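You operate a simulated robot arm through the tools that you are given. There is no shell and no other tool. Be economical: measure what you need, move in short steps, check, and stop when the job is done.

You are at the controls of a simulated robot arm. One attempt, no reset.

Task
Put the lowest letter in the envelope with its name and seal it.
Fine: the letter stands in the rack's lowest slot; fold the flap over, press it shut, then stand the envelope in that slot.

Only the result counts: the job must be done as asked and must still hold three seconds after the hand-in. Knocking over, shifting, dropping, spilling or breaking anything else fails it. A push-on lid holds only when it is set on centred and level and pressed home; a screw cap is set on level and turned clockwise until tight. Flat cloth is picked up by pressing the open fingertips on it (5 to 10 N) and closing them slowly along it; thin cloth reads only 2 to 8 mm in the jaws.

Robot
A 7-joint arm with a two-finger parallel gripper, fixed in place. Base frame: the origin is at the foot of the arm, x ahead of it, y to its left, z up. Lengths are in mm, angles in degrees, forces in N, time in s.
With the tool pointing down near the work surface it reaches from about 200 to 740 mm from the base axis. Its first joint turns from -166.0 to 166.0 degrees. Payload 1.57 kg.
Tool frame: the origin (TCP) lies between the finger pads and is the grasp point; the fingertips stand 30 mm ahead of it; z points along the fingers, y is the line along which they close. The gripper opens to 110 mm. The fingers are 24 mm wide and 12 mm thick; the gripper's body (48 by 112 mm) begins 78 mm behind the TCP.
Orientation is that of the tool frame in the base frame, as a unit quaternion [w, x, y, z]. With the fingers straight down and closing along the base's y, the tool's x points along the base's -x, its y along +y and its z along -z.

Tools
- The arm moves only by the tool step_arm. Its argument "targets" is a list of rows, each a list of 7 numbers: the shift along the base's x, y, z in cm, then the turn, a rotation vector about the base's x, y, z in degrees, then the opening, from 0 (shut) to 1 (fully open). In form: [[tx, ty, tz, wx, wy, wz, jaw], ...]. A call has 1 to 12 rows; each row shifts and turns the commanded pose from where the row before left it. Each row takes 0.2 s and may step no farther than 50 mm and 8.6 degrees from the row before; otherwise, or with a gripper value out of range, the whole call is refused. A pose out of reach is approached as far as the arm can. The call stops where the force on the tool passes 90 N (or 10 N more than at its start, if that is more) or the arm is blocked; 0.2 s more then pass. The fingers move at their own pace (about 45 mm/s each) and stop on an object; they squeeze with about 35 N. The grip force told is the motor's: it shows also when the fingers shut on nothing. Time passes only in rows, and 0.2 s behind the last, so rows that do not move let the fingers close. The reply holds the time, the measured pose of the TCP, the force on the tool along the base axes, the opening and the grip force, in the units named above and with some noise, and new pictures: "views" is both (left out), scene, wrist or none.
- Cameras (640 x 400 px; columns grow to the right, rows downward): "scene" is fixed at [50, -650.4, 1616]; the picture's right is [0.87, -0.49, 0.00], its down [-0.48, -0.85, -0.24] and it looks along [0.12, 0.21, -0.97] (base axes); focal length 277 px, centre (320, 200). "wrist" rides on the gripper at [70, 16, -141] in the tool frame; the picture's right is [-0.23, 0.97, 0.00], its down [-0.85, -0.20, -0.48] and it looks along [-0.47, -0.11, 0.88] (tool axes); focal length 222 px, centre (320, 200). There is no depth. A picture from a camera that has moved, and an enlarged one, comes with that camera's place and axes in the base frame and with its lens.
- raise_lower(by): slides the trunk up (or, below 0, down) by that many mm; the arm rides with it, the base frame stays. It gives what a move gives, with no picture.
- close_up(camera, box): a new picture of the part [left, top, right, bottom] of that camera's present view, enlarged. It takes no simulated time.
- job_done(): hands the job in; it is judged then, once.

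Go step by step. Nothing tells you positions but the pictures and the camera data: compare them with the known pose of the tool, close in by small moves and look again before you grip or let go. The budget is 120 turns and 170 pictures, counting those below and the enlarged ones. Unless the task says otherwise, let go and move clear before handing in, and close with one line.

The tools are called after "Call:" as name(argument=value, ...) on one line, values as JSON. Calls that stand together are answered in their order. step_arm: Moves the arm, as the interface text tells. Its arguments: {"type":"object","properties":{"targets":{"type":"array"},"views":{"type":"string","enum":["both","scene","wrist","none"]}},"required":["targets"]} The other tools are called the same way: raise_lower (by) slides the trunk up or down; close_up (camera, box) takes an enlarged picture of a part of a camera's view; job_done () hands the job in.

At the start:

```text
time_s: 0.0
ee_pos: [34.7, -405.7, 1275.7]
orientation: [0.001, 0.0, 1.0, 0.0]
force: [1.0, 0.5, 0.1]
opening: 110.0
gripper_force: 0.0
trunk travel left (down, up): [-525.0, 65.0]
```

scene: 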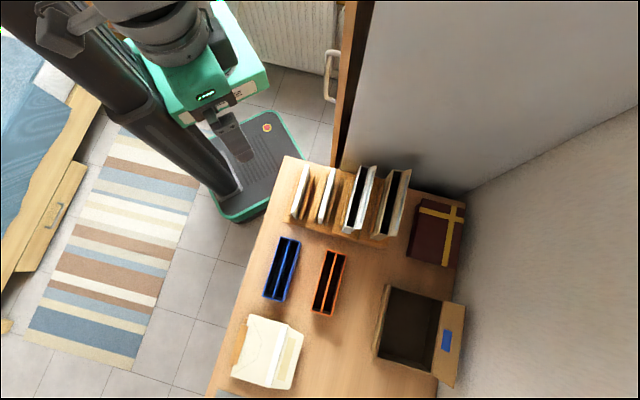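
wrist: 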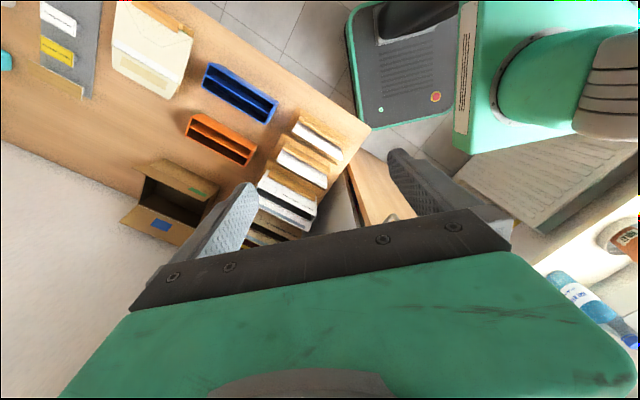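

I see a table with a stepped rack of letters, two coloured trays, an envelope with an open flap, and labels. I'll look closer first.

Call:
close_up(camera="scene", box=[260, 140, 480, 278])

Call:
close_up(camera="scene", box=[200, 262, 420, 400])

Call:
close_up(camera="wrist", box=[0, 0, 220, 138])

Call:
close_up(camera="wrist", box=[180, 50, 380, 250])

```text
2.90 times, centred on (370, 209) of scene
camera zoom: at [50.0, -650.4, 1616.0], right [0.87, -0.49, 0.0], down [-0.48, -0.85, -0.24], along [0.12, 0.21, -0.97], focal length 804 px, centre (175, 174)
```

zoom: 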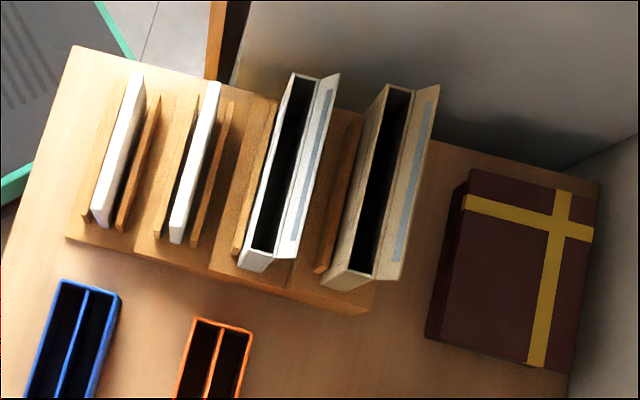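

```text
2.90 times, centred on (310, 331) of scene
camera zoom: at [50.0, -650.4, 1616.0], right [0.87, -0.49, 0.0], down [-0.48, -0.85, -0.24], along [0.12, 0.21, -0.97], focal length 804 px, centre (349, -180)
```

zoom: 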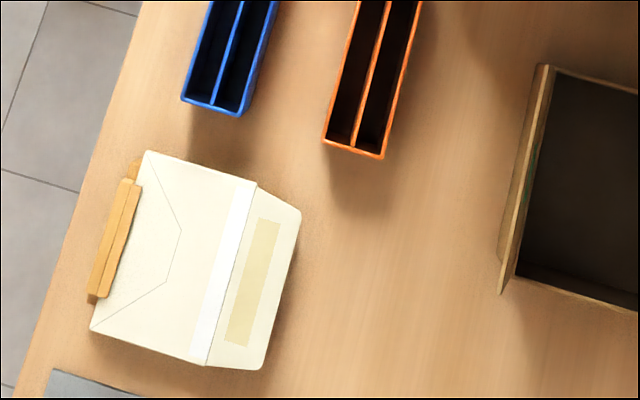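

```text
2.90 times, centred on (110, 69) of wrist
camera zoom: at [-35.6, -389.6, 1417.5], right [0.23, 0.97, 0.0], down [0.85, -0.2, 0.48], along [0.47, -0.11, -0.88], focal length 644 px, centre (929, 580)
```

zoom: 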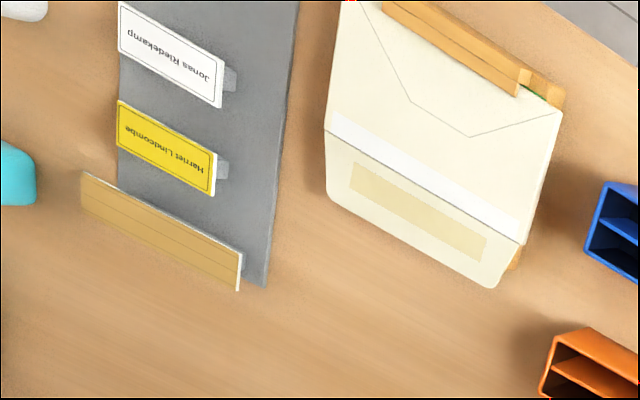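

```text
2.00 times, centred on (280, 150) of wrist
camera zoom: at [-35.6, -389.6, 1417.5], right [0.23, 0.97, 0.0], down [0.85, -0.2, 0.48], along [0.47, -0.11, -0.88], focal length 444 px, centre (400, 300)
```

zoom: 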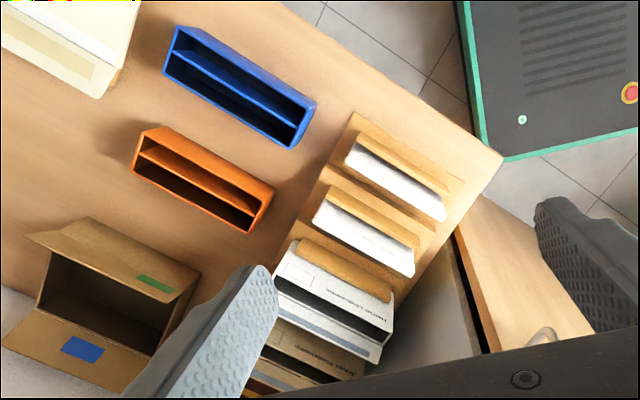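

Call:
close_up(camera="wrist", box=[250, 110, 350, 172])

Call:
close_up(camera="wrist", box=[230, 165, 330, 250])

Call:
close_up(camera="scene", box=[275, 155, 355, 240])

```text
6.40 times, centred on (300, 141) of wrist
camera zoom: at [-35.6, -389.6, 1417.5], right [0.23, 0.97, 0.0], down [0.85, -0.2, 0.48], along [0.47, -0.11, -0.88], focal length 1422 px, centre (448, 578)
```

zoom: 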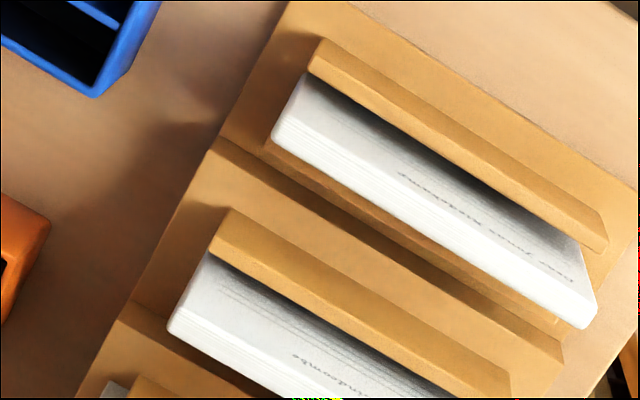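

```text
4.71 times, centred on (280, 208) of wrist
camera zoom: at [-35.6, -389.6, 1417.5], right [0.23, 0.97, 0.0], down [0.85, -0.2, 0.48], along [0.47, -0.11, -0.88], focal length 1045 px, centre (508, 165)
```

zoom: 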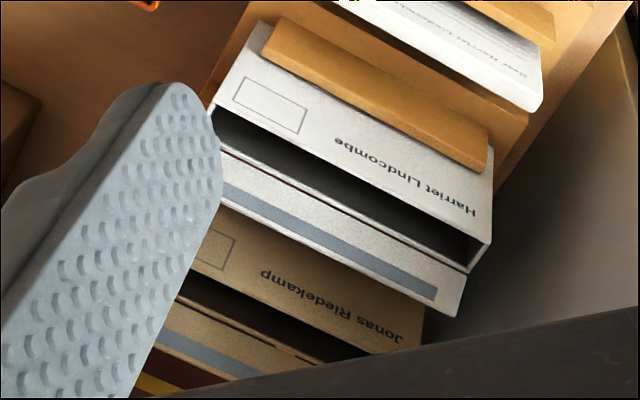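

```text
4.71 times, centred on (315, 198) of scene
camera zoom: at [50.0, -650.4, 1616.0], right [0.87, -0.49, 0.0], down [-0.48, -0.85, -0.24], along [0.12, 0.21, -0.97], focal length 1305 px, centre (344, 212)
```

zoom: 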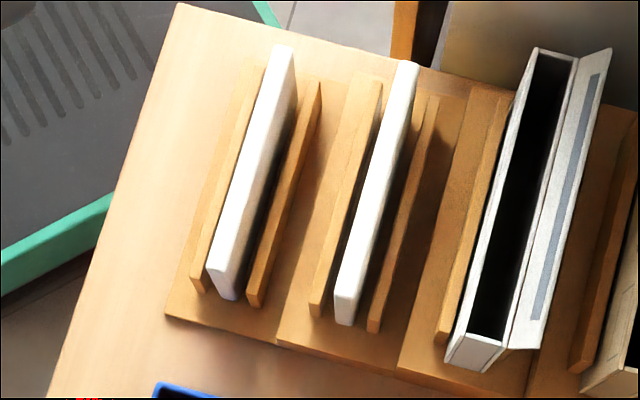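

The lowest letter (leftmost slot) reads "Dear Jonas Riedekamp", so it belongs in the brown "Jonas Riedekamp" envelope in the top slot. I'll yaw about 42° to line up with the rack and look from above.

Call:
step_arm(targets=[[1.4, -0.8, -2, 0, 0, 8.4, 1], [1.4, -0.8, -2, 0, 0, 8.4, 1], [1.4, -0.8, -2, 0, 0, 8.4, 1], [1.4, -0.8, -2, 0, 0, 8.4, 1], [1.4, -0.8, -2, 0, 0, 8.4, 1], [0, 0, 0, 0, 0, 0, 1]])

```text
time_s: 1.4
ee_pos: [104.7, -447.1, 1176.3]
orientation: [0.0, -0.359, 0.933, 0.0]
force: [-0.1, 0.9, -0.2]
opening: 110.1
gripper_force: 0.0
trunk travel left (down, up): [-525.0, 65.0]
camera wrist: at [42.2, -480.4, 1317.2], right [-0.48, 0.87, 0.0], down [0.77, 0.43, 0.48], along [0.42, 0.23, -0.88], focal length 222 px, centre (320, 200)
```

scene: 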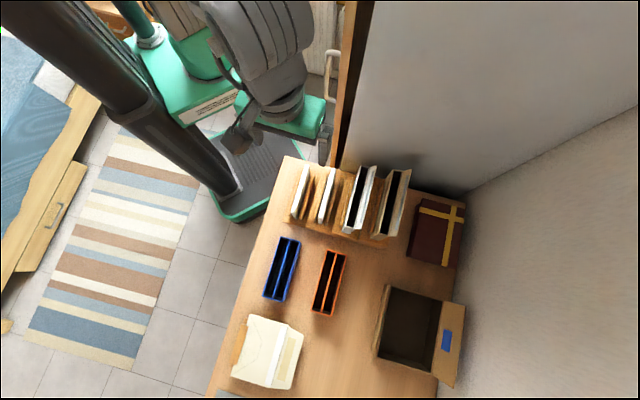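
wrist: 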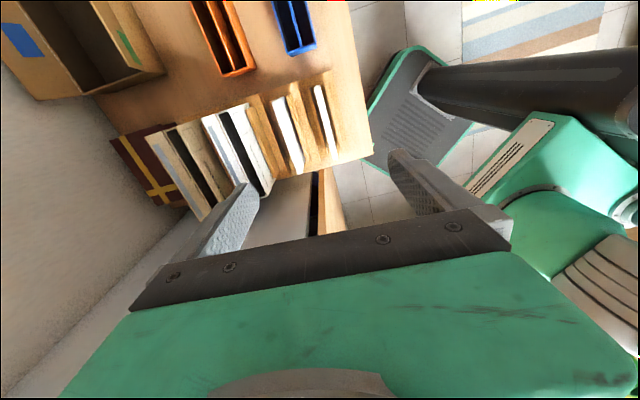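

Call:
close_up(camera="wrist", box=[130, 70, 380, 226])

Call:
close_up(camera="wrist", box=[250, 70, 350, 180])

```text
2.56 times, centred on (255, 148) of wrist
camera zoom: at [42.2, -480.4, 1317.2], right [-0.48, 0.87, 0.0], down [0.77, 0.43, 0.48], along [0.42, 0.23, -0.88], focal length 569 px, centre (486, 333)
```

zoom: 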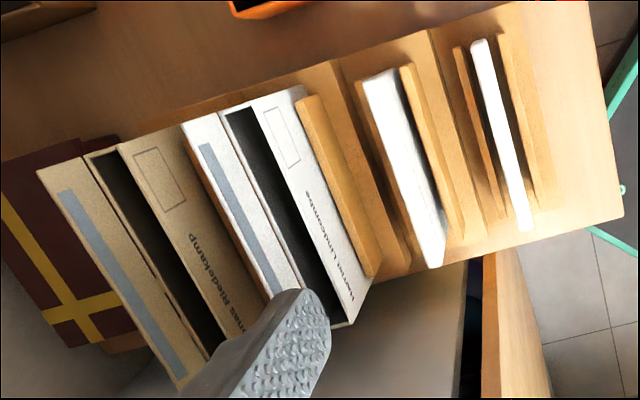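

```text
3.64 times, centred on (300, 125) of wrist
camera zoom: at [42.2, -480.4, 1317.2], right [-0.48, 0.87, 0.0], down [0.77, 0.43, 0.48], along [0.42, 0.23, -0.88], focal length 808 px, centre (393, 473)
```

zoom: 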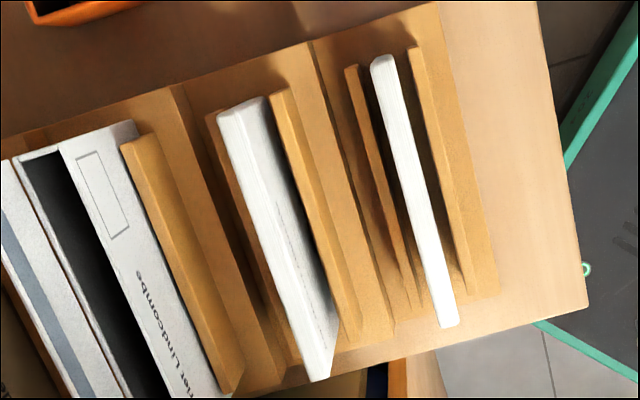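

Call:
step_arm(targets=[[0.2, 1, -4, 0, 0, 2, 0.6], [0.2, 0.5, -4, 0, 0, 0, 0.6], [0.2, 0.5, -4, 0, 0, 0, 0.6], [0, 0, -4, 0, 0, 0, 0.6], [0, 0, 0, 0, 0, 0, 0.6]])

Call:
close_up(camera="wrist", box=[220, 60, 420, 260])

```text
time_s: 2.6
ee_pos: [110.8, -427.2, 1015.6]
orientation: [0.001, -0.375, 0.927, 0.0]
force: [-0.1, 0.2, -0.3]
opening: 66.1
gripper_force: 0.0
trunk travel left (down, up): [-525.0, 65.0]
camera wrist: at [48.5, -461.5, 1157.3], right [-0.51, 0.86, 0.0], down [0.75, 0.45, 0.48], along [0.41, 0.25, -0.88], focal length 222 px, centre (320, 200)
```

scene: 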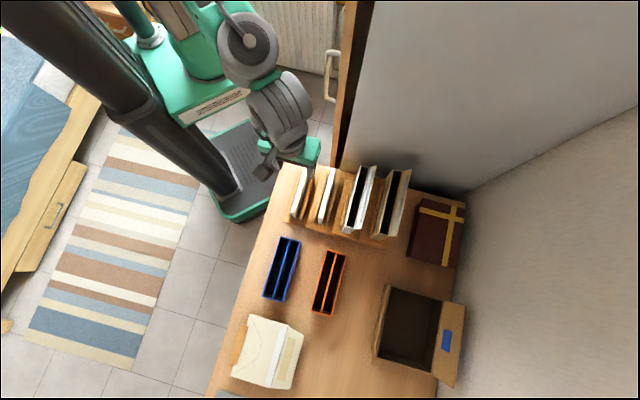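
wrist: 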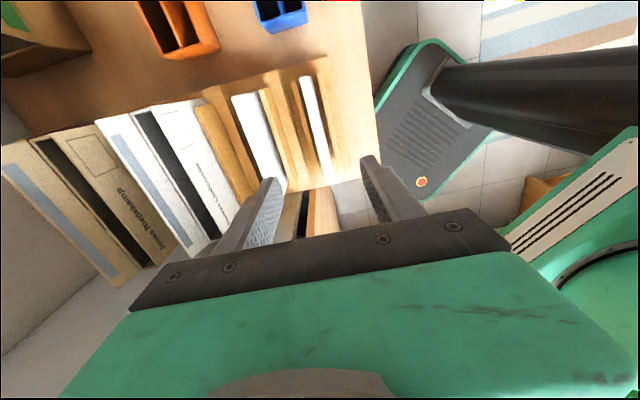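

```text
2.00 times, centred on (320, 160) of wrist
camera zoom: at [48.5, -461.5, 1157.3], right [-0.51, 0.86, 0.0], down [0.75, 0.45, 0.48], along [0.41, 0.25, -0.88], focal length 444 px, centre (320, 280)
```

zoom: 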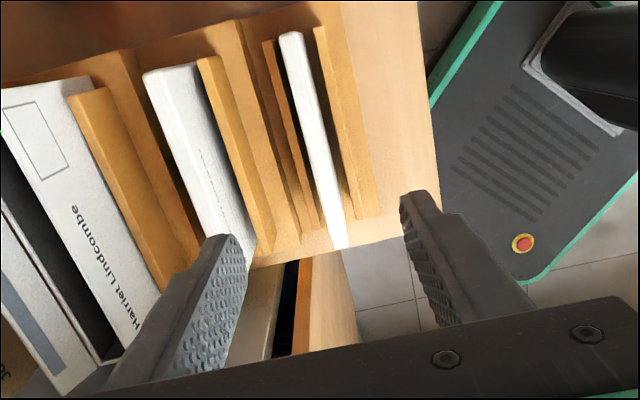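

Call:
step_arm(targets=[[0, 0, -4, 0, 0, 0, 0.4], [0, 0, -4, 0, 0, 0, 0.4], [0, 0, -3, 0, 0, 0, 0.4], [0, 0, -2, 0, 0, 0, 0.4], [0, 0, 0, 0, 0, 0, 0.4]])

Call:
close_up(camera="wrist", box=[200, 60, 440, 260])

```text
time_s: 3.8
ee_pos: [110.0, -425.3, 885.6]
orientation: [0.0, -0.374, 0.927, 0.0]
force: [0.3, 0.0, 0.2]
opening: 43.8
gripper_force: 0.1
trunk travel left (down, up): [-525.0, 65.0]
camera wrist: at [48.2, -461.8, 1028.0], right [-0.51, 0.86, 0.0], down [0.75, 0.45, 0.48], along [0.41, 0.25, -0.88], focal length 222 px, centre (320, 200)
```

scene: 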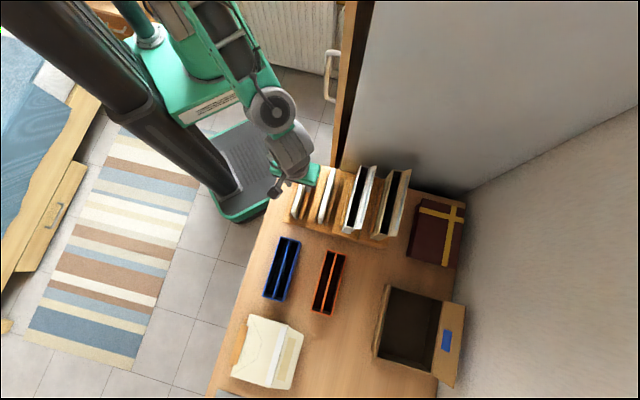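
wrist: 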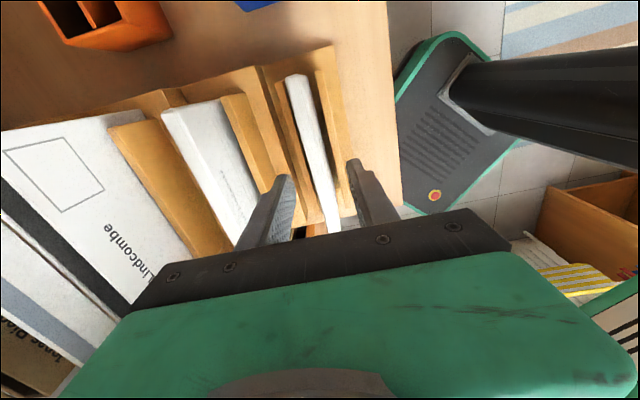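

```text
2.00 times, centred on (320, 160) of wrist
camera zoom: at [48.2, -461.8, 1028.0], right [-0.51, 0.86, 0.0], down [0.75, 0.45, 0.48], along [0.41, 0.25, -0.88], focal length 444 px, centre (320, 280)
```

zoom: 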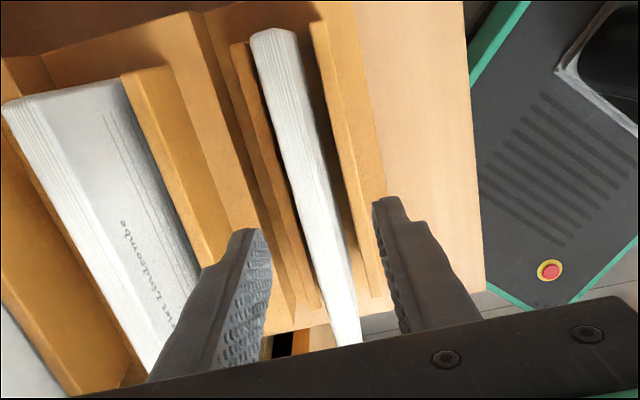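

Call:
step_arm(targets=[[0, 0, -2, 0, 0, 0, 0.4], [0, 0, -1.5, 0, 0, 0, 0.4], [0, 0, 0, 0, 0, 0, 0.0], [0, 0, 0, 0, 0, 0, 0.0], [0, 0, 0, 0, 0, 0, 0.0], [0, 0, 0, 0, 0, 0, 0.0]])

Call:
close_up(camera="wrist", box=[200, 60, 440, 260])

```text
time_s: 5.2
ee_pos: [108.9, -425.7, 851.6]
orientation: [0.001, -0.374, 0.927, 0.0]
force: [0.5, -0.7, 0.3]
opening: 11.8
gripper_force: 29.4
trunk travel left (down, up): [-525.0, 65.0]
camera wrist: at [48.2, -462.6, 992.8], right [-0.51, 0.86, 0.0], down [0.75, 0.45, 0.48], along [0.41, 0.25, -0.88], focal length 222 px, centre (320, 200)
```

scene: 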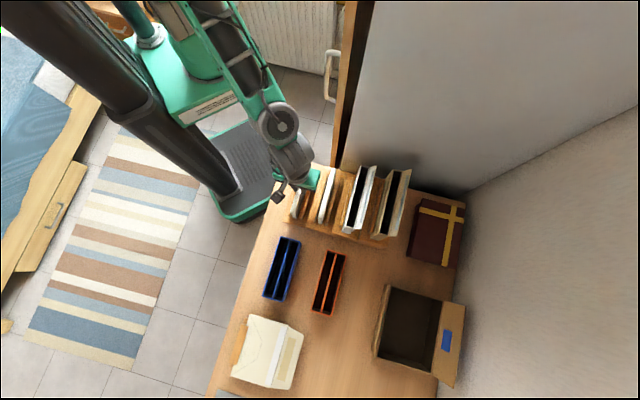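
wrist: 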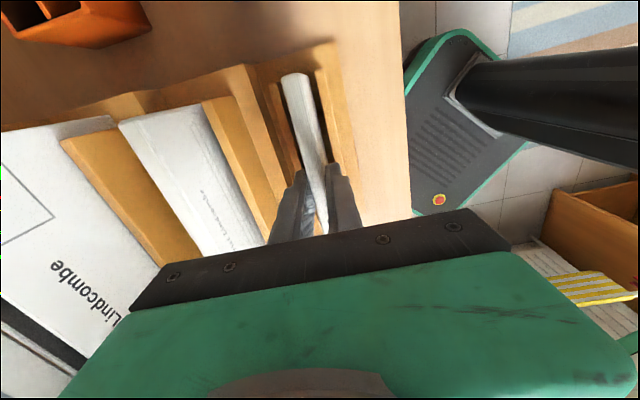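

```text
2.00 times, centred on (320, 160) of wrist
camera zoom: at [48.2, -462.6, 992.8], right [-0.51, 0.86, 0.0], down [0.75, 0.45, 0.48], along [0.41, 0.25, -0.88], focal length 444 px, centre (320, 280)
```

zoom: 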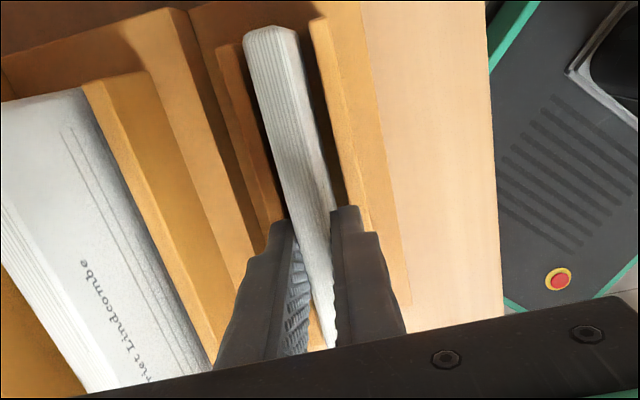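

Letter gripped (11.8 mm). Lifting it straight up.

Call:
step_arm(targets=[[0, 0, 1.5, 0, 0, 0, 0], [0, 0, 2, 0, 0, 0, 0], [0, 0, 3, 0, 0, 0, 0], [0, 0, 4, 0, 0, 0, 0], [0, 0, 4, 0, 0, 0, 0], [0, 0, 4, 0, 0, 0, 0], [0, 0, 4, 0, 0, 0, 0], [0, 0, 4, 0, 0, 0, 0], [0, 0, 0, 0, 0, 0, 0]])

Call:
close_up(camera="scene", box=[260, 140, 440, 253])

Call:
close_up(camera="wrist", box=[0, 50, 360, 275])

```text
time_s: 7.2
ee_pos: [109.2, -425.4, 1117.4]
orientation: [0.0, -0.374, 0.927, 0.0]
force: [-0.2, -0.2, 0.0]
opening: 11.7
gripper_force: 28.9
trunk travel left (down, up): [-525.0, 65.0]
camera wrist: at [48.2, -462.2, 1258.4], right [-0.51, 0.86, 0.0], down [0.75, 0.45, 0.48], along [0.41, 0.25, -0.88], focal length 222 px, centre (320, 200)
```

scene: 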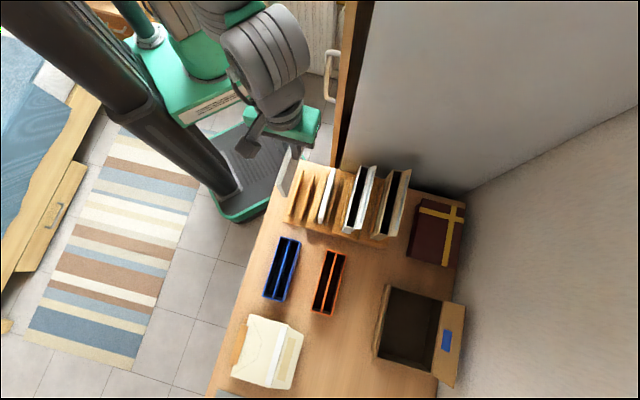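
wrist: 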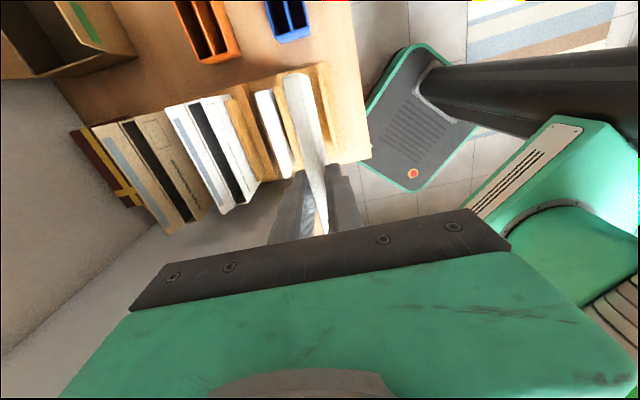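

```text
3.54 times, centred on (350, 196) of scene
camera zoom: at [50.0, -650.4, 1616.0], right [0.87, -0.49, 0.0], down [-0.48, -0.85, -0.24], along [0.12, 0.21, -0.97], focal length 982 px, centre (214, 212)
```

zoom: 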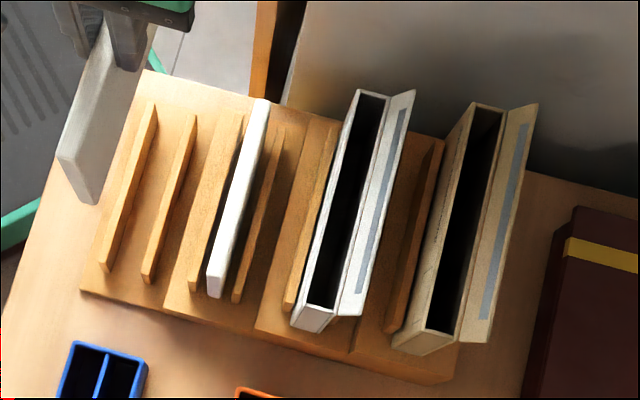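

```text
1.78 times, centred on (180, 162) of wrist
camera zoom: at [48.2, -462.2, 1258.4], right [-0.51, 0.86, 0.0], down [0.75, 0.45, 0.48], along [0.41, 0.25, -0.88], focal length 395 px, centre (569, 267)
```

zoom: 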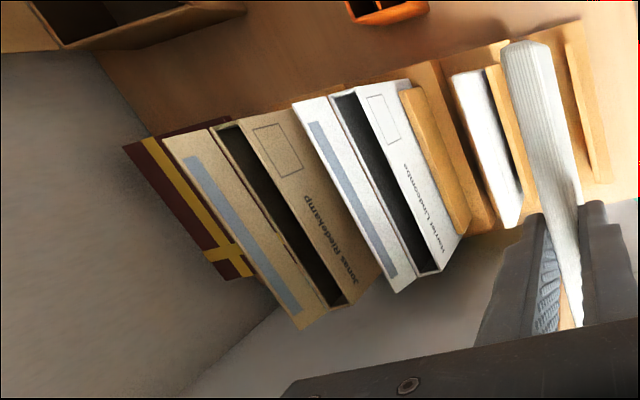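

Call:
step_arm(targets=[[2.9, -2.85, 0, 0, 0, 0, 0], [2.9, -2.85, 0, 0, 0, 0, 0], [2.9, -2.85, 0, 0, 0, 0, 0], [2.9, -2.85, 0, 0, 0, 0, 0], [2.9, -2.85, 0, 0, 0, 0, 0], [2.8, -2.85, 0, 0, 0, 0, 0], [0, 0, 0, 0, 0, 0, 0]])

Call:
close_up(camera="scene", box=[330, 110, 470, 250])

Call:
close_up(camera="wrist", box=[180, 30, 400, 250])

```text
time_s: 8.8
ee_pos: [283.7, -596.5, 1116.8]
orientation: [-0.001, -0.375, 0.927, 0.0]
force: [0.4, -0.2, -0.6]
opening: 11.6
gripper_force: 28.8
trunk travel left (down, up): [-525.0, 65.0]
camera wrist: at [222.1, -632.9, 1258.1], right [-0.51, 0.86, 0.0], down [0.75, 0.45, 0.48], along [0.41, 0.25, -0.88], focal length 222 px, centre (320, 200)
```

scene: 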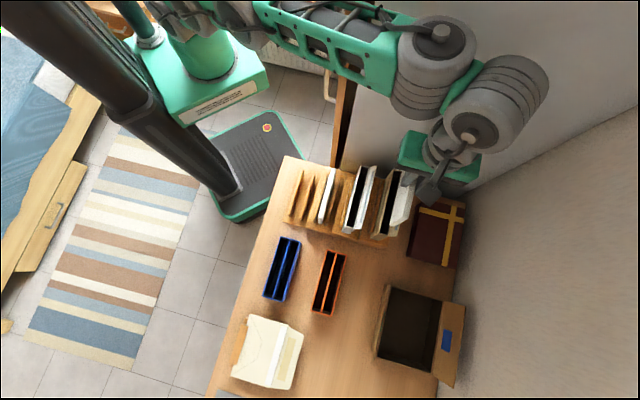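
wrist: 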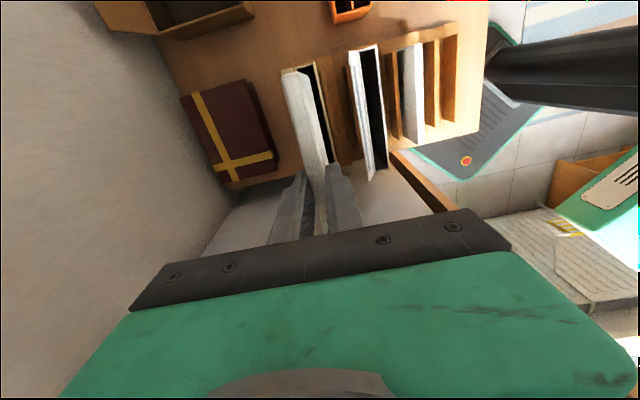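

```text
2.86 times, centred on (400, 180) of scene
camera zoom: at [50.0, -650.4, 1616.0], right [0.87, -0.49, 0.0], down [-0.48, -0.85, -0.24], along [0.12, 0.21, -0.97], focal length 792 px, centre (91, 257)
```

zoom: 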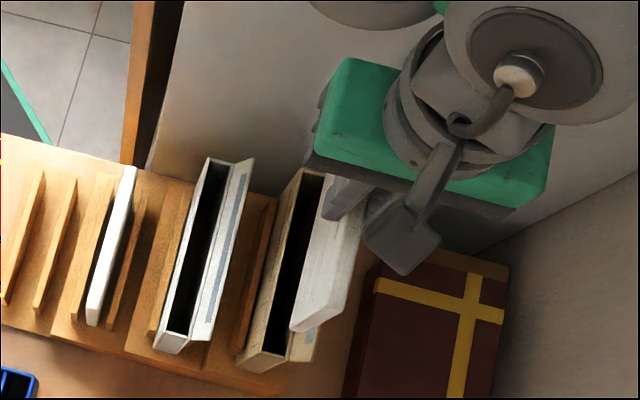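

```text
1.82 times, centred on (290, 140) of wrist
camera zoom: at [222.1, -632.9, 1258.1], right [-0.51, 0.86, 0.0], down [0.75, 0.45, 0.48], along [0.41, 0.25, -0.88], focal length 404 px, centre (374, 309)
```

zoom: 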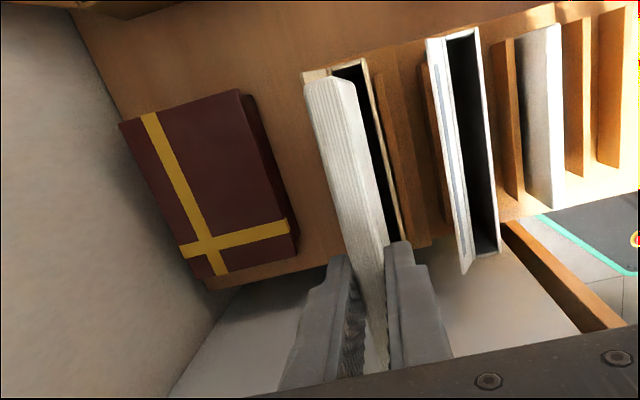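

Call:
step_arm(targets=[[-0.2, 0.22, -2, 0, 0, 0, 0], [0, 0, -2, 0, 0, 0, 0], [0, 0, 0, 0, 0, 0, 0]], views="none")

Call:
close_up(camera="scene", box=[360, 160, 440, 250])

Call:
close_up(camera="wrist", box=[230, 40, 400, 200])

```text
time_s: 9.6
ee_pos: [280.8, -594.0, 1077.0]
orientation: [0.0, -0.374, 0.927, 0.0]
force: [0.2, 0.4, 0.6]
opening: 11.8
gripper_force: 29.6
trunk travel left (down, up): [-525.0, 65.0]
```

```text
4.44 times, centred on (400, 205) of scene
camera zoom: at [50.0, -650.4, 1616.0], right [0.87, -0.49, 0.0], down [-0.48, -0.85, -0.24], along [0.12, 0.21, -0.97], focal length 1233 px, centre (-36, 178)
```

zoom: 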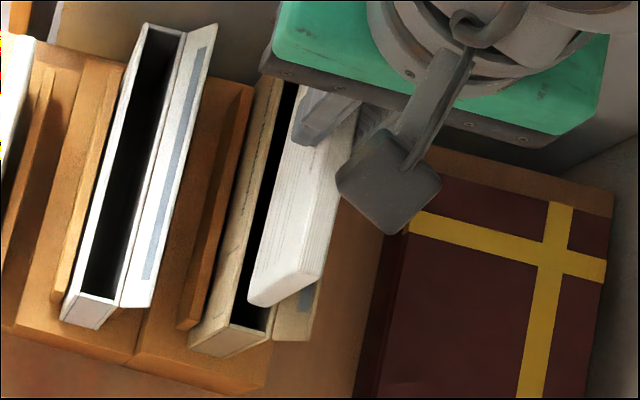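

```text
2.50 times, centred on (315, 120) of wrist
camera zoom: at [219.3, -631.4, 1217.4], right [-0.51, 0.86, 0.0], down [0.75, 0.45, 0.48], along [0.41, 0.25, -0.88], focal length 555 px, centre (332, 400)
```

zoom: 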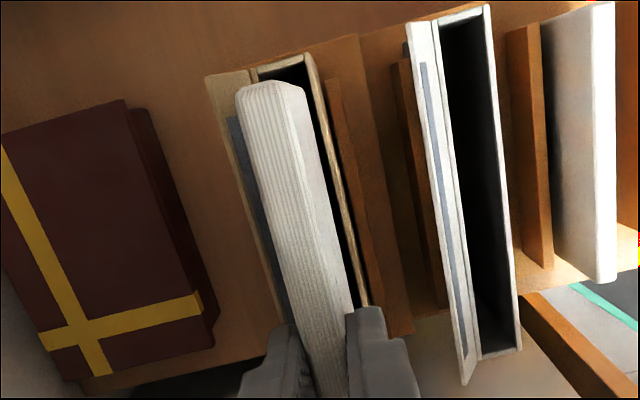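

Call:
step_arm(targets=[[0.09, -0.09, -2, 0, 0, 0, 0], [0, 0, -1.5, 0, 0, 0, 0], [0, 0, 0, 0, 0, 0, 0]], views="none")

Call:
close_up(camera="scene", box=[360, 160, 440, 250])

Call:
close_up(camera="wrist", box=[230, 40, 400, 200])

```text
time_s: 10.4
ee_pos: [281.1, -596.7, 1042.1]
orientation: [0.0, -0.374, 0.927, 0.0]
force: [0.1, -1.2, 0.0]
opening: 12.1
gripper_force: 28.9
trunk travel left (down, up): [-525.0, 65.0]
```

```text
4.44 times, centred on (400, 205) of scene
camera zoom: at [50.0, -650.4, 1616.0], right [0.87, -0.49, 0.0], down [-0.48, -0.85, -0.24], along [0.12, 0.21, -0.97], focal length 1233 px, centre (-36, 178)
```

zoom: 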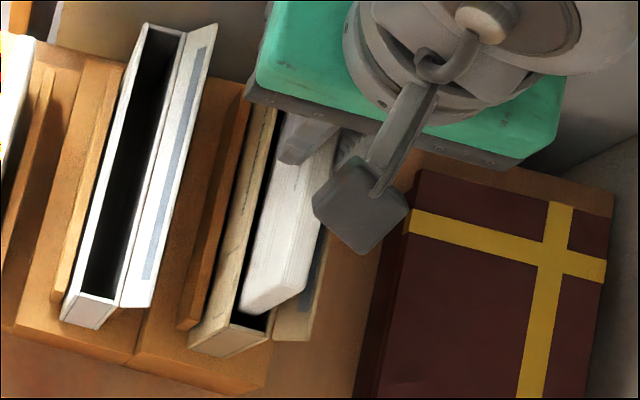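

```text
2.50 times, centred on (315, 120) of wrist
camera zoom: at [220.8, -632.4, 1182.7], right [-0.51, 0.86, 0.0], down [0.75, 0.45, 0.48], along [0.41, 0.25, -0.88], focal length 555 px, centre (332, 400)
```

zoom: 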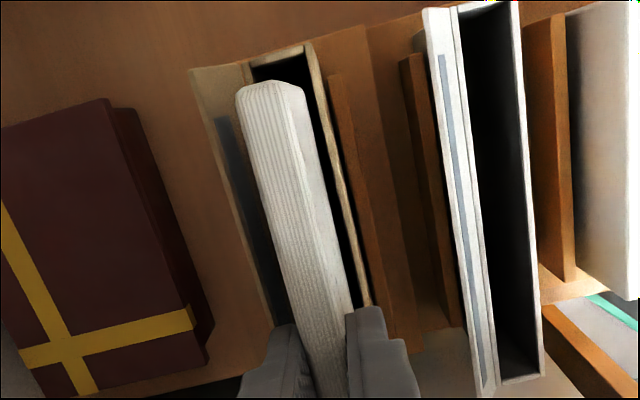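

Letter is centred over the opening (about 3 mm slack on each side). Lowering it in until the fingertips are just above the rim.

Call:
step_arm(targets=[[0, 0, -1, 0, 0, 0, 0], [0, 0, -1, 0, 0, 0, 0], [0, 0, -1, 0, 0, 0, 0], [0, 0, -1, 0, 0, 0, 0], [0, 0, -0.8, 0, 0, 0, 0], [0, 0, 0, 0, 0, 0, 0]], views="none")

Call:
close_up(camera="scene", box=[360, 160, 440, 250])

Call:
close_up(camera="wrist", box=[230, 40, 400, 200])

```text
time_s: 11.8
ee_pos: [281.7, -596.1, 993.0]
orientation: [0.0, -0.374, 0.927, 0.0]
force: [-0.2, 1.2, -0.4]
opening: 11.8
gripper_force: 29.4
trunk travel left (down, up): [-525.0, 65.0]
```

```text
4.44 times, centred on (400, 205) of scene
camera zoom: at [50.0, -650.4, 1616.0], right [0.87, -0.49, 0.0], down [-0.48, -0.85, -0.24], along [0.12, 0.21, -0.97], focal length 1233 px, centre (-36, 178)
```

zoom: 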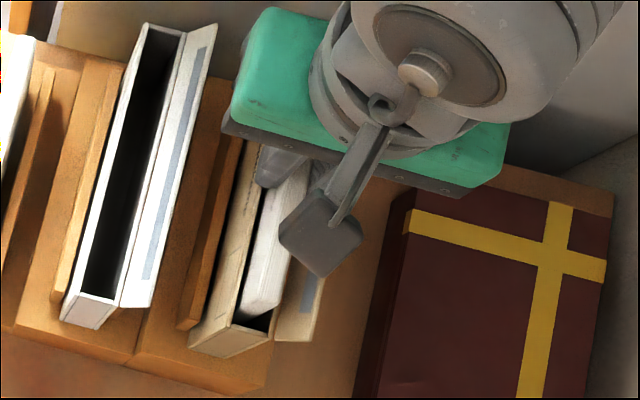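

```text
2.50 times, centred on (315, 120) of wrist
camera zoom: at [220.5, -632.7, 1134.6], right [-0.51, 0.86, 0.0], down [0.75, 0.45, 0.48], along [0.41, 0.25, -0.88], focal length 555 px, centre (332, 400)
```

zoom: 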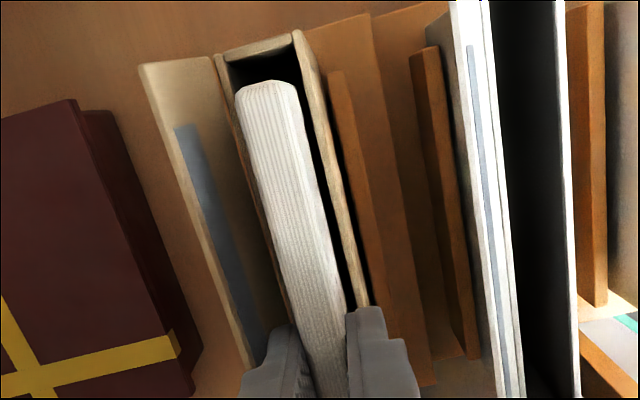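

Call:
step_arm(targets=[[0, 0, 0, 0, 0, 0, 0.2], [0, 0, 0, 0, 0, 0, 0.2], [0, 0, 0, 0, 0, 0, 0.2], [0, 0, 2, 0, 0, 0, 0.2], [0, 0, 3, 0, 0, 0, 0.2], [0, 0, 3, 0, 0, 0, 0.2], [0, 0, 0, 0, 0, 0, 0.2]], views="wrist")

Call:
close_up(camera="scene", box=[360, 160, 440, 250])

Call:
close_up(camera="wrist", box=[230, 40, 400, 200])

```text
time_s: 13.4
ee_pos: [282.3, -595.5, 1073.9]
orientation: [0.0, -0.375, 0.927, 0.0]
force: [-0.2, -0.5, 0.8]
opening: 22.1
gripper_force: 0.0
trunk travel left (down, up): [-525.0, 65.0]
camera wrist: at [221.5, -632.0, 1214.8], right [-0.51, 0.86, 0.0], down [0.75, 0.45, 0.48], along [0.41, 0.25, -0.88], focal length 222 px, centre (320, 200)
```

wrist: 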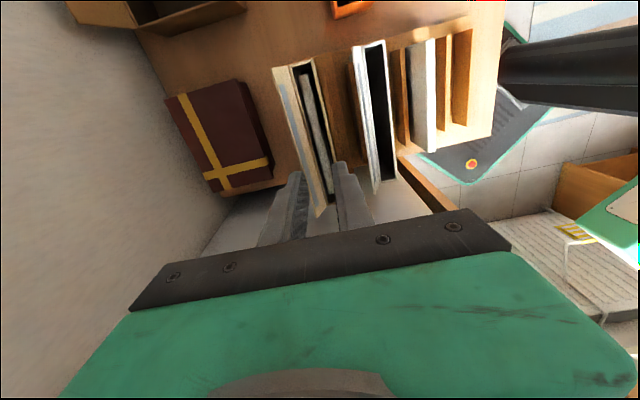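

```text
4.44 times, centred on (400, 205) of scene
camera zoom: at [50.0, -650.4, 1616.0], right [0.87, -0.49, 0.0], down [-0.48, -0.85, -0.24], along [0.12, 0.21, -0.97], focal length 1233 px, centre (-36, 178)
```

zoom: 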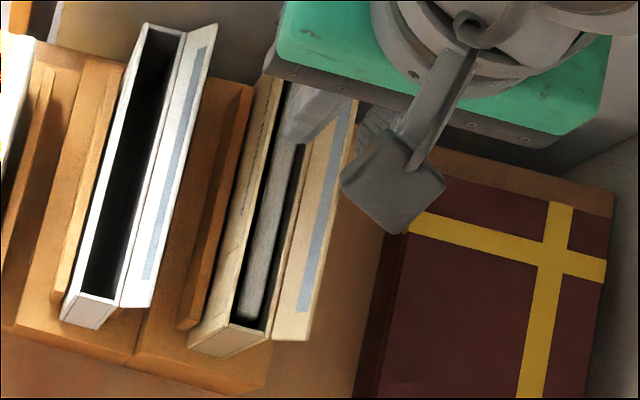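

```text
2.50 times, centred on (315, 120) of wrist
camera zoom: at [221.5, -632.0, 1214.8], right [-0.51, 0.86, 0.0], down [0.75, 0.45, 0.48], along [0.41, 0.25, -0.88], focal length 555 px, centre (332, 400)
```

zoom: 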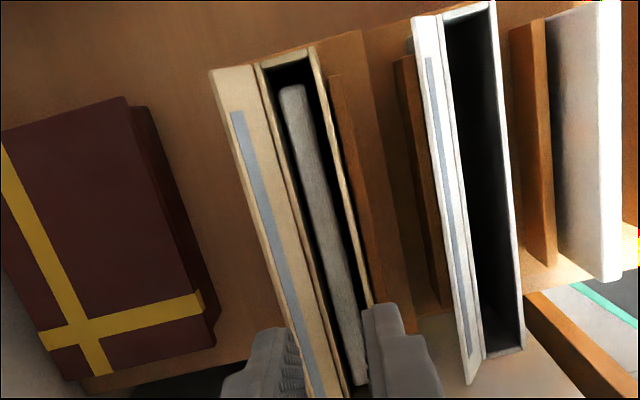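

The letter is fully down in the envelope. Next I'll close the fingers, go round behind the flap, and sweep it over toward the front.

Call:
step_arm(targets=[[1.8, -1.8, 0, 0, 0, 0, 0], [1.8, -1.8, 0, 0, 0, 0, 0], [0, 0, -3, 0, 0, 0, 0], [0, 0, -3, 0, 0, 0, 0], [0, 0, 0, 0, 0, 0, 0]], views="none")

Call:
close_up(camera="scene", box=[340, 130, 460, 250])

Call:
close_up(camera="wrist", box=[230, 40, 430, 240])

```text
time_s: 14.6
ee_pos: [304.9, -613.4, 1011.7]
orientation: [0.001, -0.375, 0.927, 0.0]
force: [-0.8, -0.2, 0.0]
opening: 0.0
gripper_force: 21.2
out of reach, approached as far as the arm can: row 2
trunk travel left (down, up): [-525.0, 65.0]
```

```text
3.33 times, centred on (400, 190) of scene
camera zoom: at [50.0, -650.4, 1616.0], right [0.87, -0.49, 0.0], down [-0.48, -0.85, -0.24], along [0.12, 0.21, -0.97], focal length 924 px, centre (53, 233)
```

zoom: 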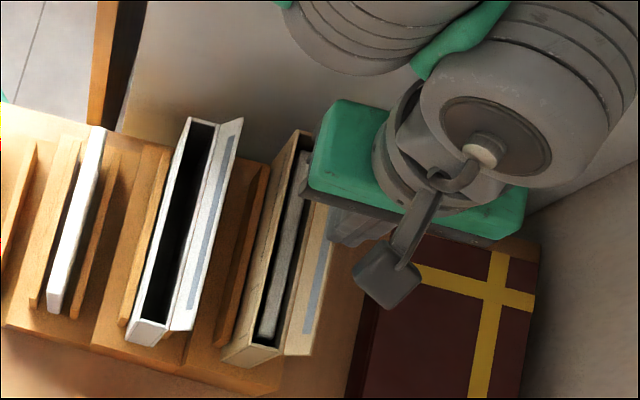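

```text
2.00 times, centred on (330, 140) of wrist
camera zoom: at [242.5, -649.3, 1152.8], right [-0.51, 0.86, 0.0], down [0.75, 0.45, 0.48], along [0.41, 0.25, -0.88], focal length 444 px, centre (300, 320)
```

zoom: 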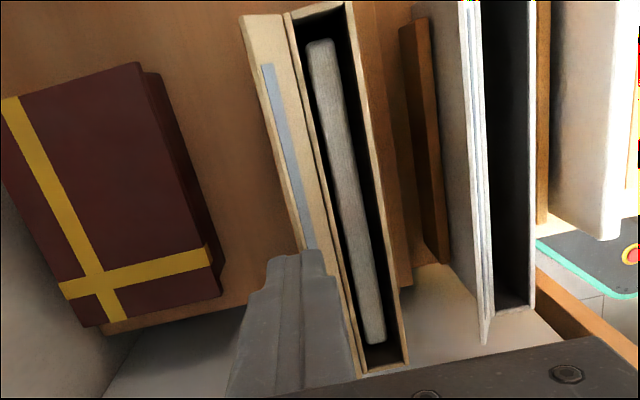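

Call:
step_arm(targets=[[1.0, -1.0, 0, 0, 0, 0, 0], [0.5, -0.5, 0, 0, 0, 0, 0], [0, 0, 0, 0, 0, 0, 0]], views="none")

```text
time_s: 15.4
ee_pos: [313.7, -624.4, 1011.6]
orientation: [0.0, -0.374, 0.927, 0.0]
force: [-0.3, 0.3, 0.5]
opening: 0.2
gripper_force: 21.6
out of reach, approached as far as the arm can: row 2
trunk travel left (down, up): [-525.0, 65.0]
```

Call:
raise_lower(by=65)

Call:
step_arm(targets=[[0, 0, -3, 0, 0, 0, 0], [0.3, -0.3, -3, 0, 0, 0, 0], [0.5, -0.5, 0, 0, 0, 0, 0], [0, 0, 0, 0, 0, 0, 0]], views="none")

Call:
close_up(camera="wrist", box=[230, 40, 430, 240])

```text
time_s: 16.4
ee_pos: [314.2, -623.6, 1076.7]
orientation: [0.0, -0.375, 0.927, -0.001]
force: [-0.8, 0.1, 0.2]
opening: 0.0
gripper_force: 21.4
trunk travel left (down, up): [-590.0, 0.0]
```

```text
time_s: 17.4
ee_pos: [321.7, -631.4, 1015.6]
orientation: [0.0, -0.374, 0.927, 0.0]
force: [0.2, -0.1, 0.4]
opening: 0.0
gripper_force: 21.8
trunk travel left (down, up): [-590.0, 0.0]
```

```text
2.00 times, centred on (330, 140) of wrist
camera zoom: at [260.7, -667.1, 1157.6], right [-0.51, 0.86, 0.0], down [0.75, 0.45, 0.48], along [0.41, 0.25, -0.88], focal length 444 px, centre (300, 320)
```

zoom: 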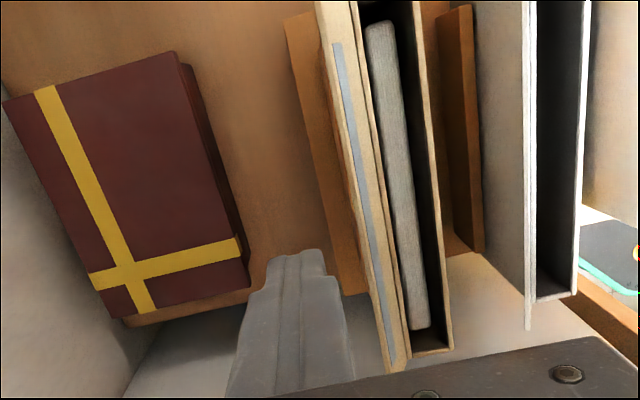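

Call:
step_arm(targets=[[0, 0, -2.8, 0, 0, 0, 0], [-0.7, 0.71, 0, 0, 0, 0, 0], [-0.7, 0.71, 0, 0, 0, 0, 0], [-0.35, 0.35, 0, 0, 0, 0, 0], [0, 0, 0, 0, 0, 0, 0]], views="none")

Call:
close_up(camera="wrist", box=[230, 40, 430, 240])

Call:
close_up(camera="scene", box=[340, 130, 460, 250])

```text
time_s: 18.6
ee_pos: [303.7, -612.8, 987.7]
orientation: [0.0, -0.375, 0.927, -0.001]
force: [0.0, 0.7, 1.0]
opening: 0.0
gripper_force: 21.3
trunk travel left (down, up): [-590.0, 0.0]
```

```text
2.00 times, centred on (330, 140) of wrist
camera zoom: at [242.5, -649.6, 1129.5], right [-0.51, 0.86, 0.0], down [0.75, 0.45, 0.48], along [0.41, 0.25, -0.88], focal length 444 px, centre (300, 320)
```

zoom: 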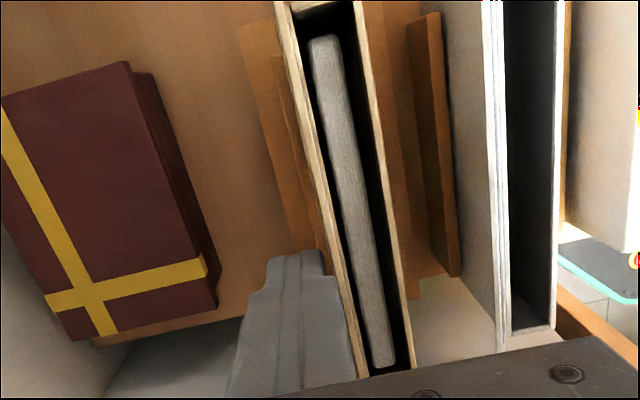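

```text
3.33 times, centred on (400, 190) of scene
camera zoom: at [50.0, -650.4, 1616.0], right [0.87, -0.49, 0.0], down [-0.48, -0.85, -0.24], along [0.12, 0.21, -0.97], focal length 924 px, centre (53, 233)
```

zoom: 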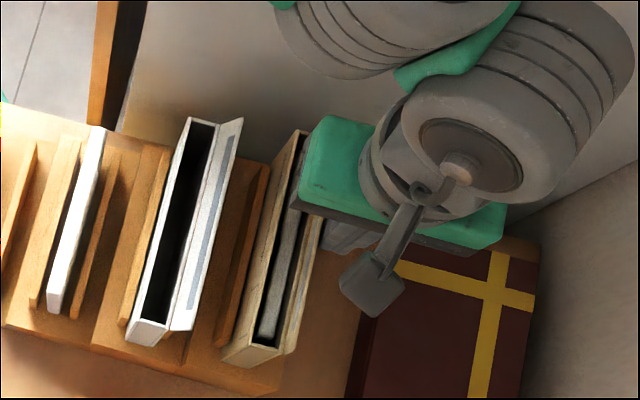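

The flap is rotating up easily. Continue sweeping over the top toward the front.

Call:
step_arm(targets=[[-0.5, 0.51, 0, 0, 0, 0, 0], [-0.5, 0.51, 0, 0, 0, 0, 0], [-0.5, 0.51, 0, 0, 0, 0, 0], [-0.5, 0.51, 0, 0, 0, 0, 0], [0, 0, 0, 0, 0, 0, 0]], views="none")

Call:
close_up(camera="wrist", box=[230, 40, 430, 240])

Call:
close_up(camera="scene", box=[340, 130, 460, 250])

```text
time_s: 19.8
ee_pos: [284.2, -593.0, 987.5]
orientation: [0.0, -0.374, 0.927, 0.0]
force: [-0.5, -0.4, 0.1]
opening: 0.2
gripper_force: 21.2
trunk travel left (down, up): [-590.0, 0.0]
```

```text
2.00 times, centred on (330, 140) of wrist
camera zoom: at [222.9, -629.5, 1129.3], right [-0.51, 0.86, 0.0], down [0.75, 0.45, 0.48], along [0.41, 0.25, -0.88], focal length 444 px, centre (300, 320)
```

zoom: 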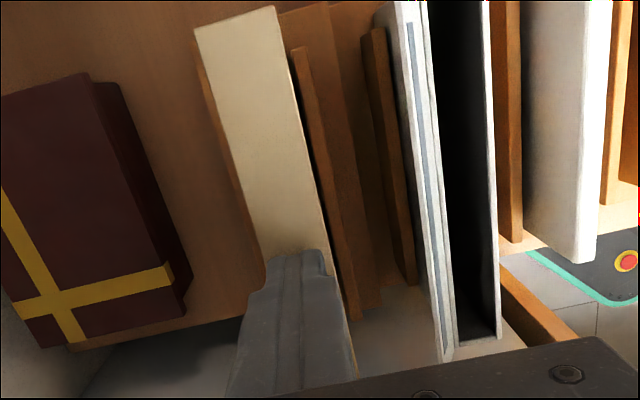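

```text
3.33 times, centred on (400, 190) of scene
camera zoom: at [50.0, -650.4, 1616.0], right [0.87, -0.49, 0.0], down [-0.48, -0.85, -0.24], along [0.12, 0.21, -0.97], focal length 924 px, centre (53, 233)
```

zoom: 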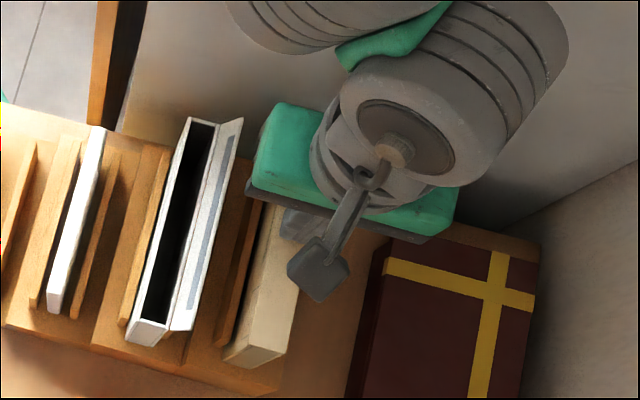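

Call:
step_arm(targets=[[-0.4, 0.4, 0, 0, 0, 0, 0], [0, 0, -0.3, 0, 0, 0, 0], [0, 0, -0.3, 0, 0, 0, 0], [0, 0, 0, 0, 0, 0, 0]], views="none")

Call:
close_up(camera="wrist", box=[230, 40, 430, 240])

```text
time_s: 20.8
ee_pos: [280.0, -589.0, 986.0]
orientation: [0.0, -0.374, 0.927, -0.003]
force: [-0.4, 2.2, 20.8]
opening: 0.0
gripper_force: 21.7
trunk travel left (down, up): [-590.0, 0.0]
```

```text
2.00 times, centred on (330, 140) of wrist
camera zoom: at [218.6, -624.5, 1127.3], right [-0.51, 0.86, -0.01], down [0.75, 0.45, 0.48], along [0.41, 0.24, -0.88], focal length 444 px, centre (300, 320)
```

zoom: 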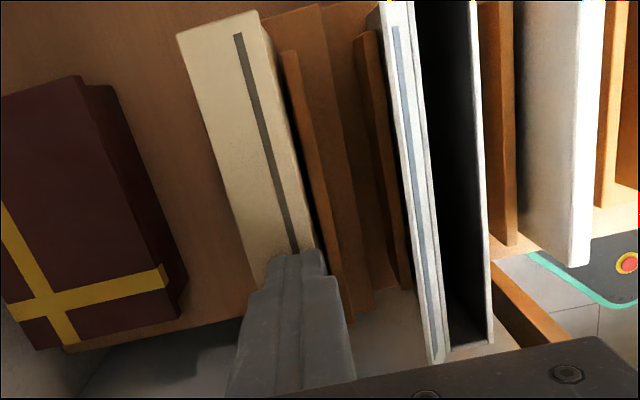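

Call:
step_arm(targets=[[0, 0, -0.3, 0, 0, 0, 0], [0, 0, 0, 0, 0, 0, 0], [0, 0, 0, 0, 0, 0, 0]], views="none")

Call:
step_arm(targets=[[0, 0, 3, 0, 0, 0, 0], [0, 0, 4, 0, 0, 0, 0], [0, 0, 0, 0, 0, 0, 0]], views="none")

Call:
close_up(camera="wrist", box=[230, 40, 400, 200])

Call:
close_up(camera="scene", box=[350, 160, 440, 250])

```text
time_s: 21.6
ee_pos: [279.9, -589.0, 984.9]
orientation: [0.0, -0.375, 0.927, -0.006]
force: [-0.6, 1.7, 44.3]
opening: 0.2
gripper_force: 21.5
trunk travel left (down, up): [-590.0, 0.0]
```

```text
time_s: 22.4
ee_pos: [278.9, -587.6, 1048.9]
orientation: [0.0, -0.374, 0.927, 0.001]
force: [0.0, 0.4, 0.3]
opening: 0.0
gripper_force: 21.5
trunk travel left (down, up): [-590.0, 0.0]
```

```text
2.50 times, centred on (315, 120) of wrist
camera zoom: at [218.1, -624.4, 1190.0], right [-0.51, 0.86, 0.0], down [0.75, 0.45, 0.48], along [0.41, 0.25, -0.88], focal length 555 px, centre (332, 400)
```

zoom: 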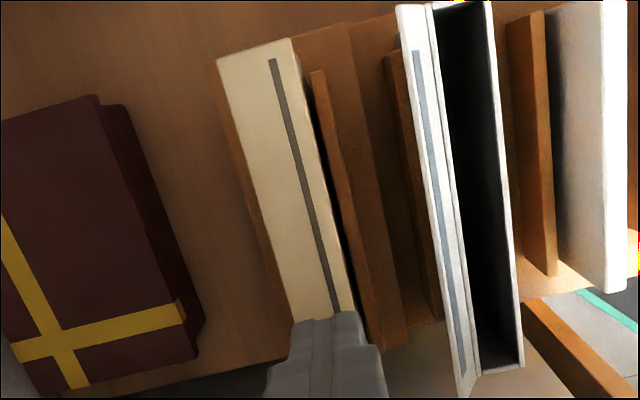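

```text
4.44 times, centred on (395, 205) of scene
camera zoom: at [50.0, -650.4, 1616.0], right [0.87, -0.49, 0.0], down [-0.48, -0.85, -0.24], along [0.12, 0.21, -0.97], focal length 1233 px, centre (-13, 178)
```

zoom: 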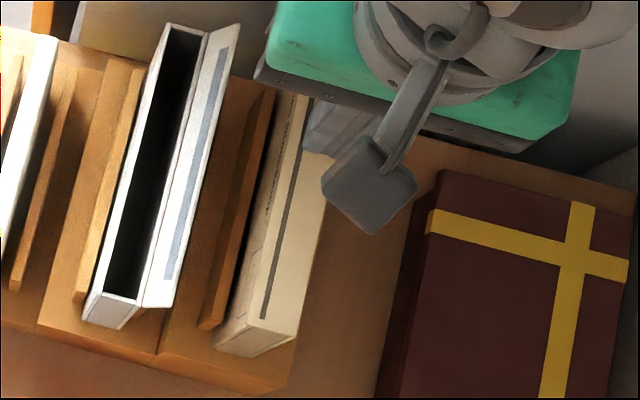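

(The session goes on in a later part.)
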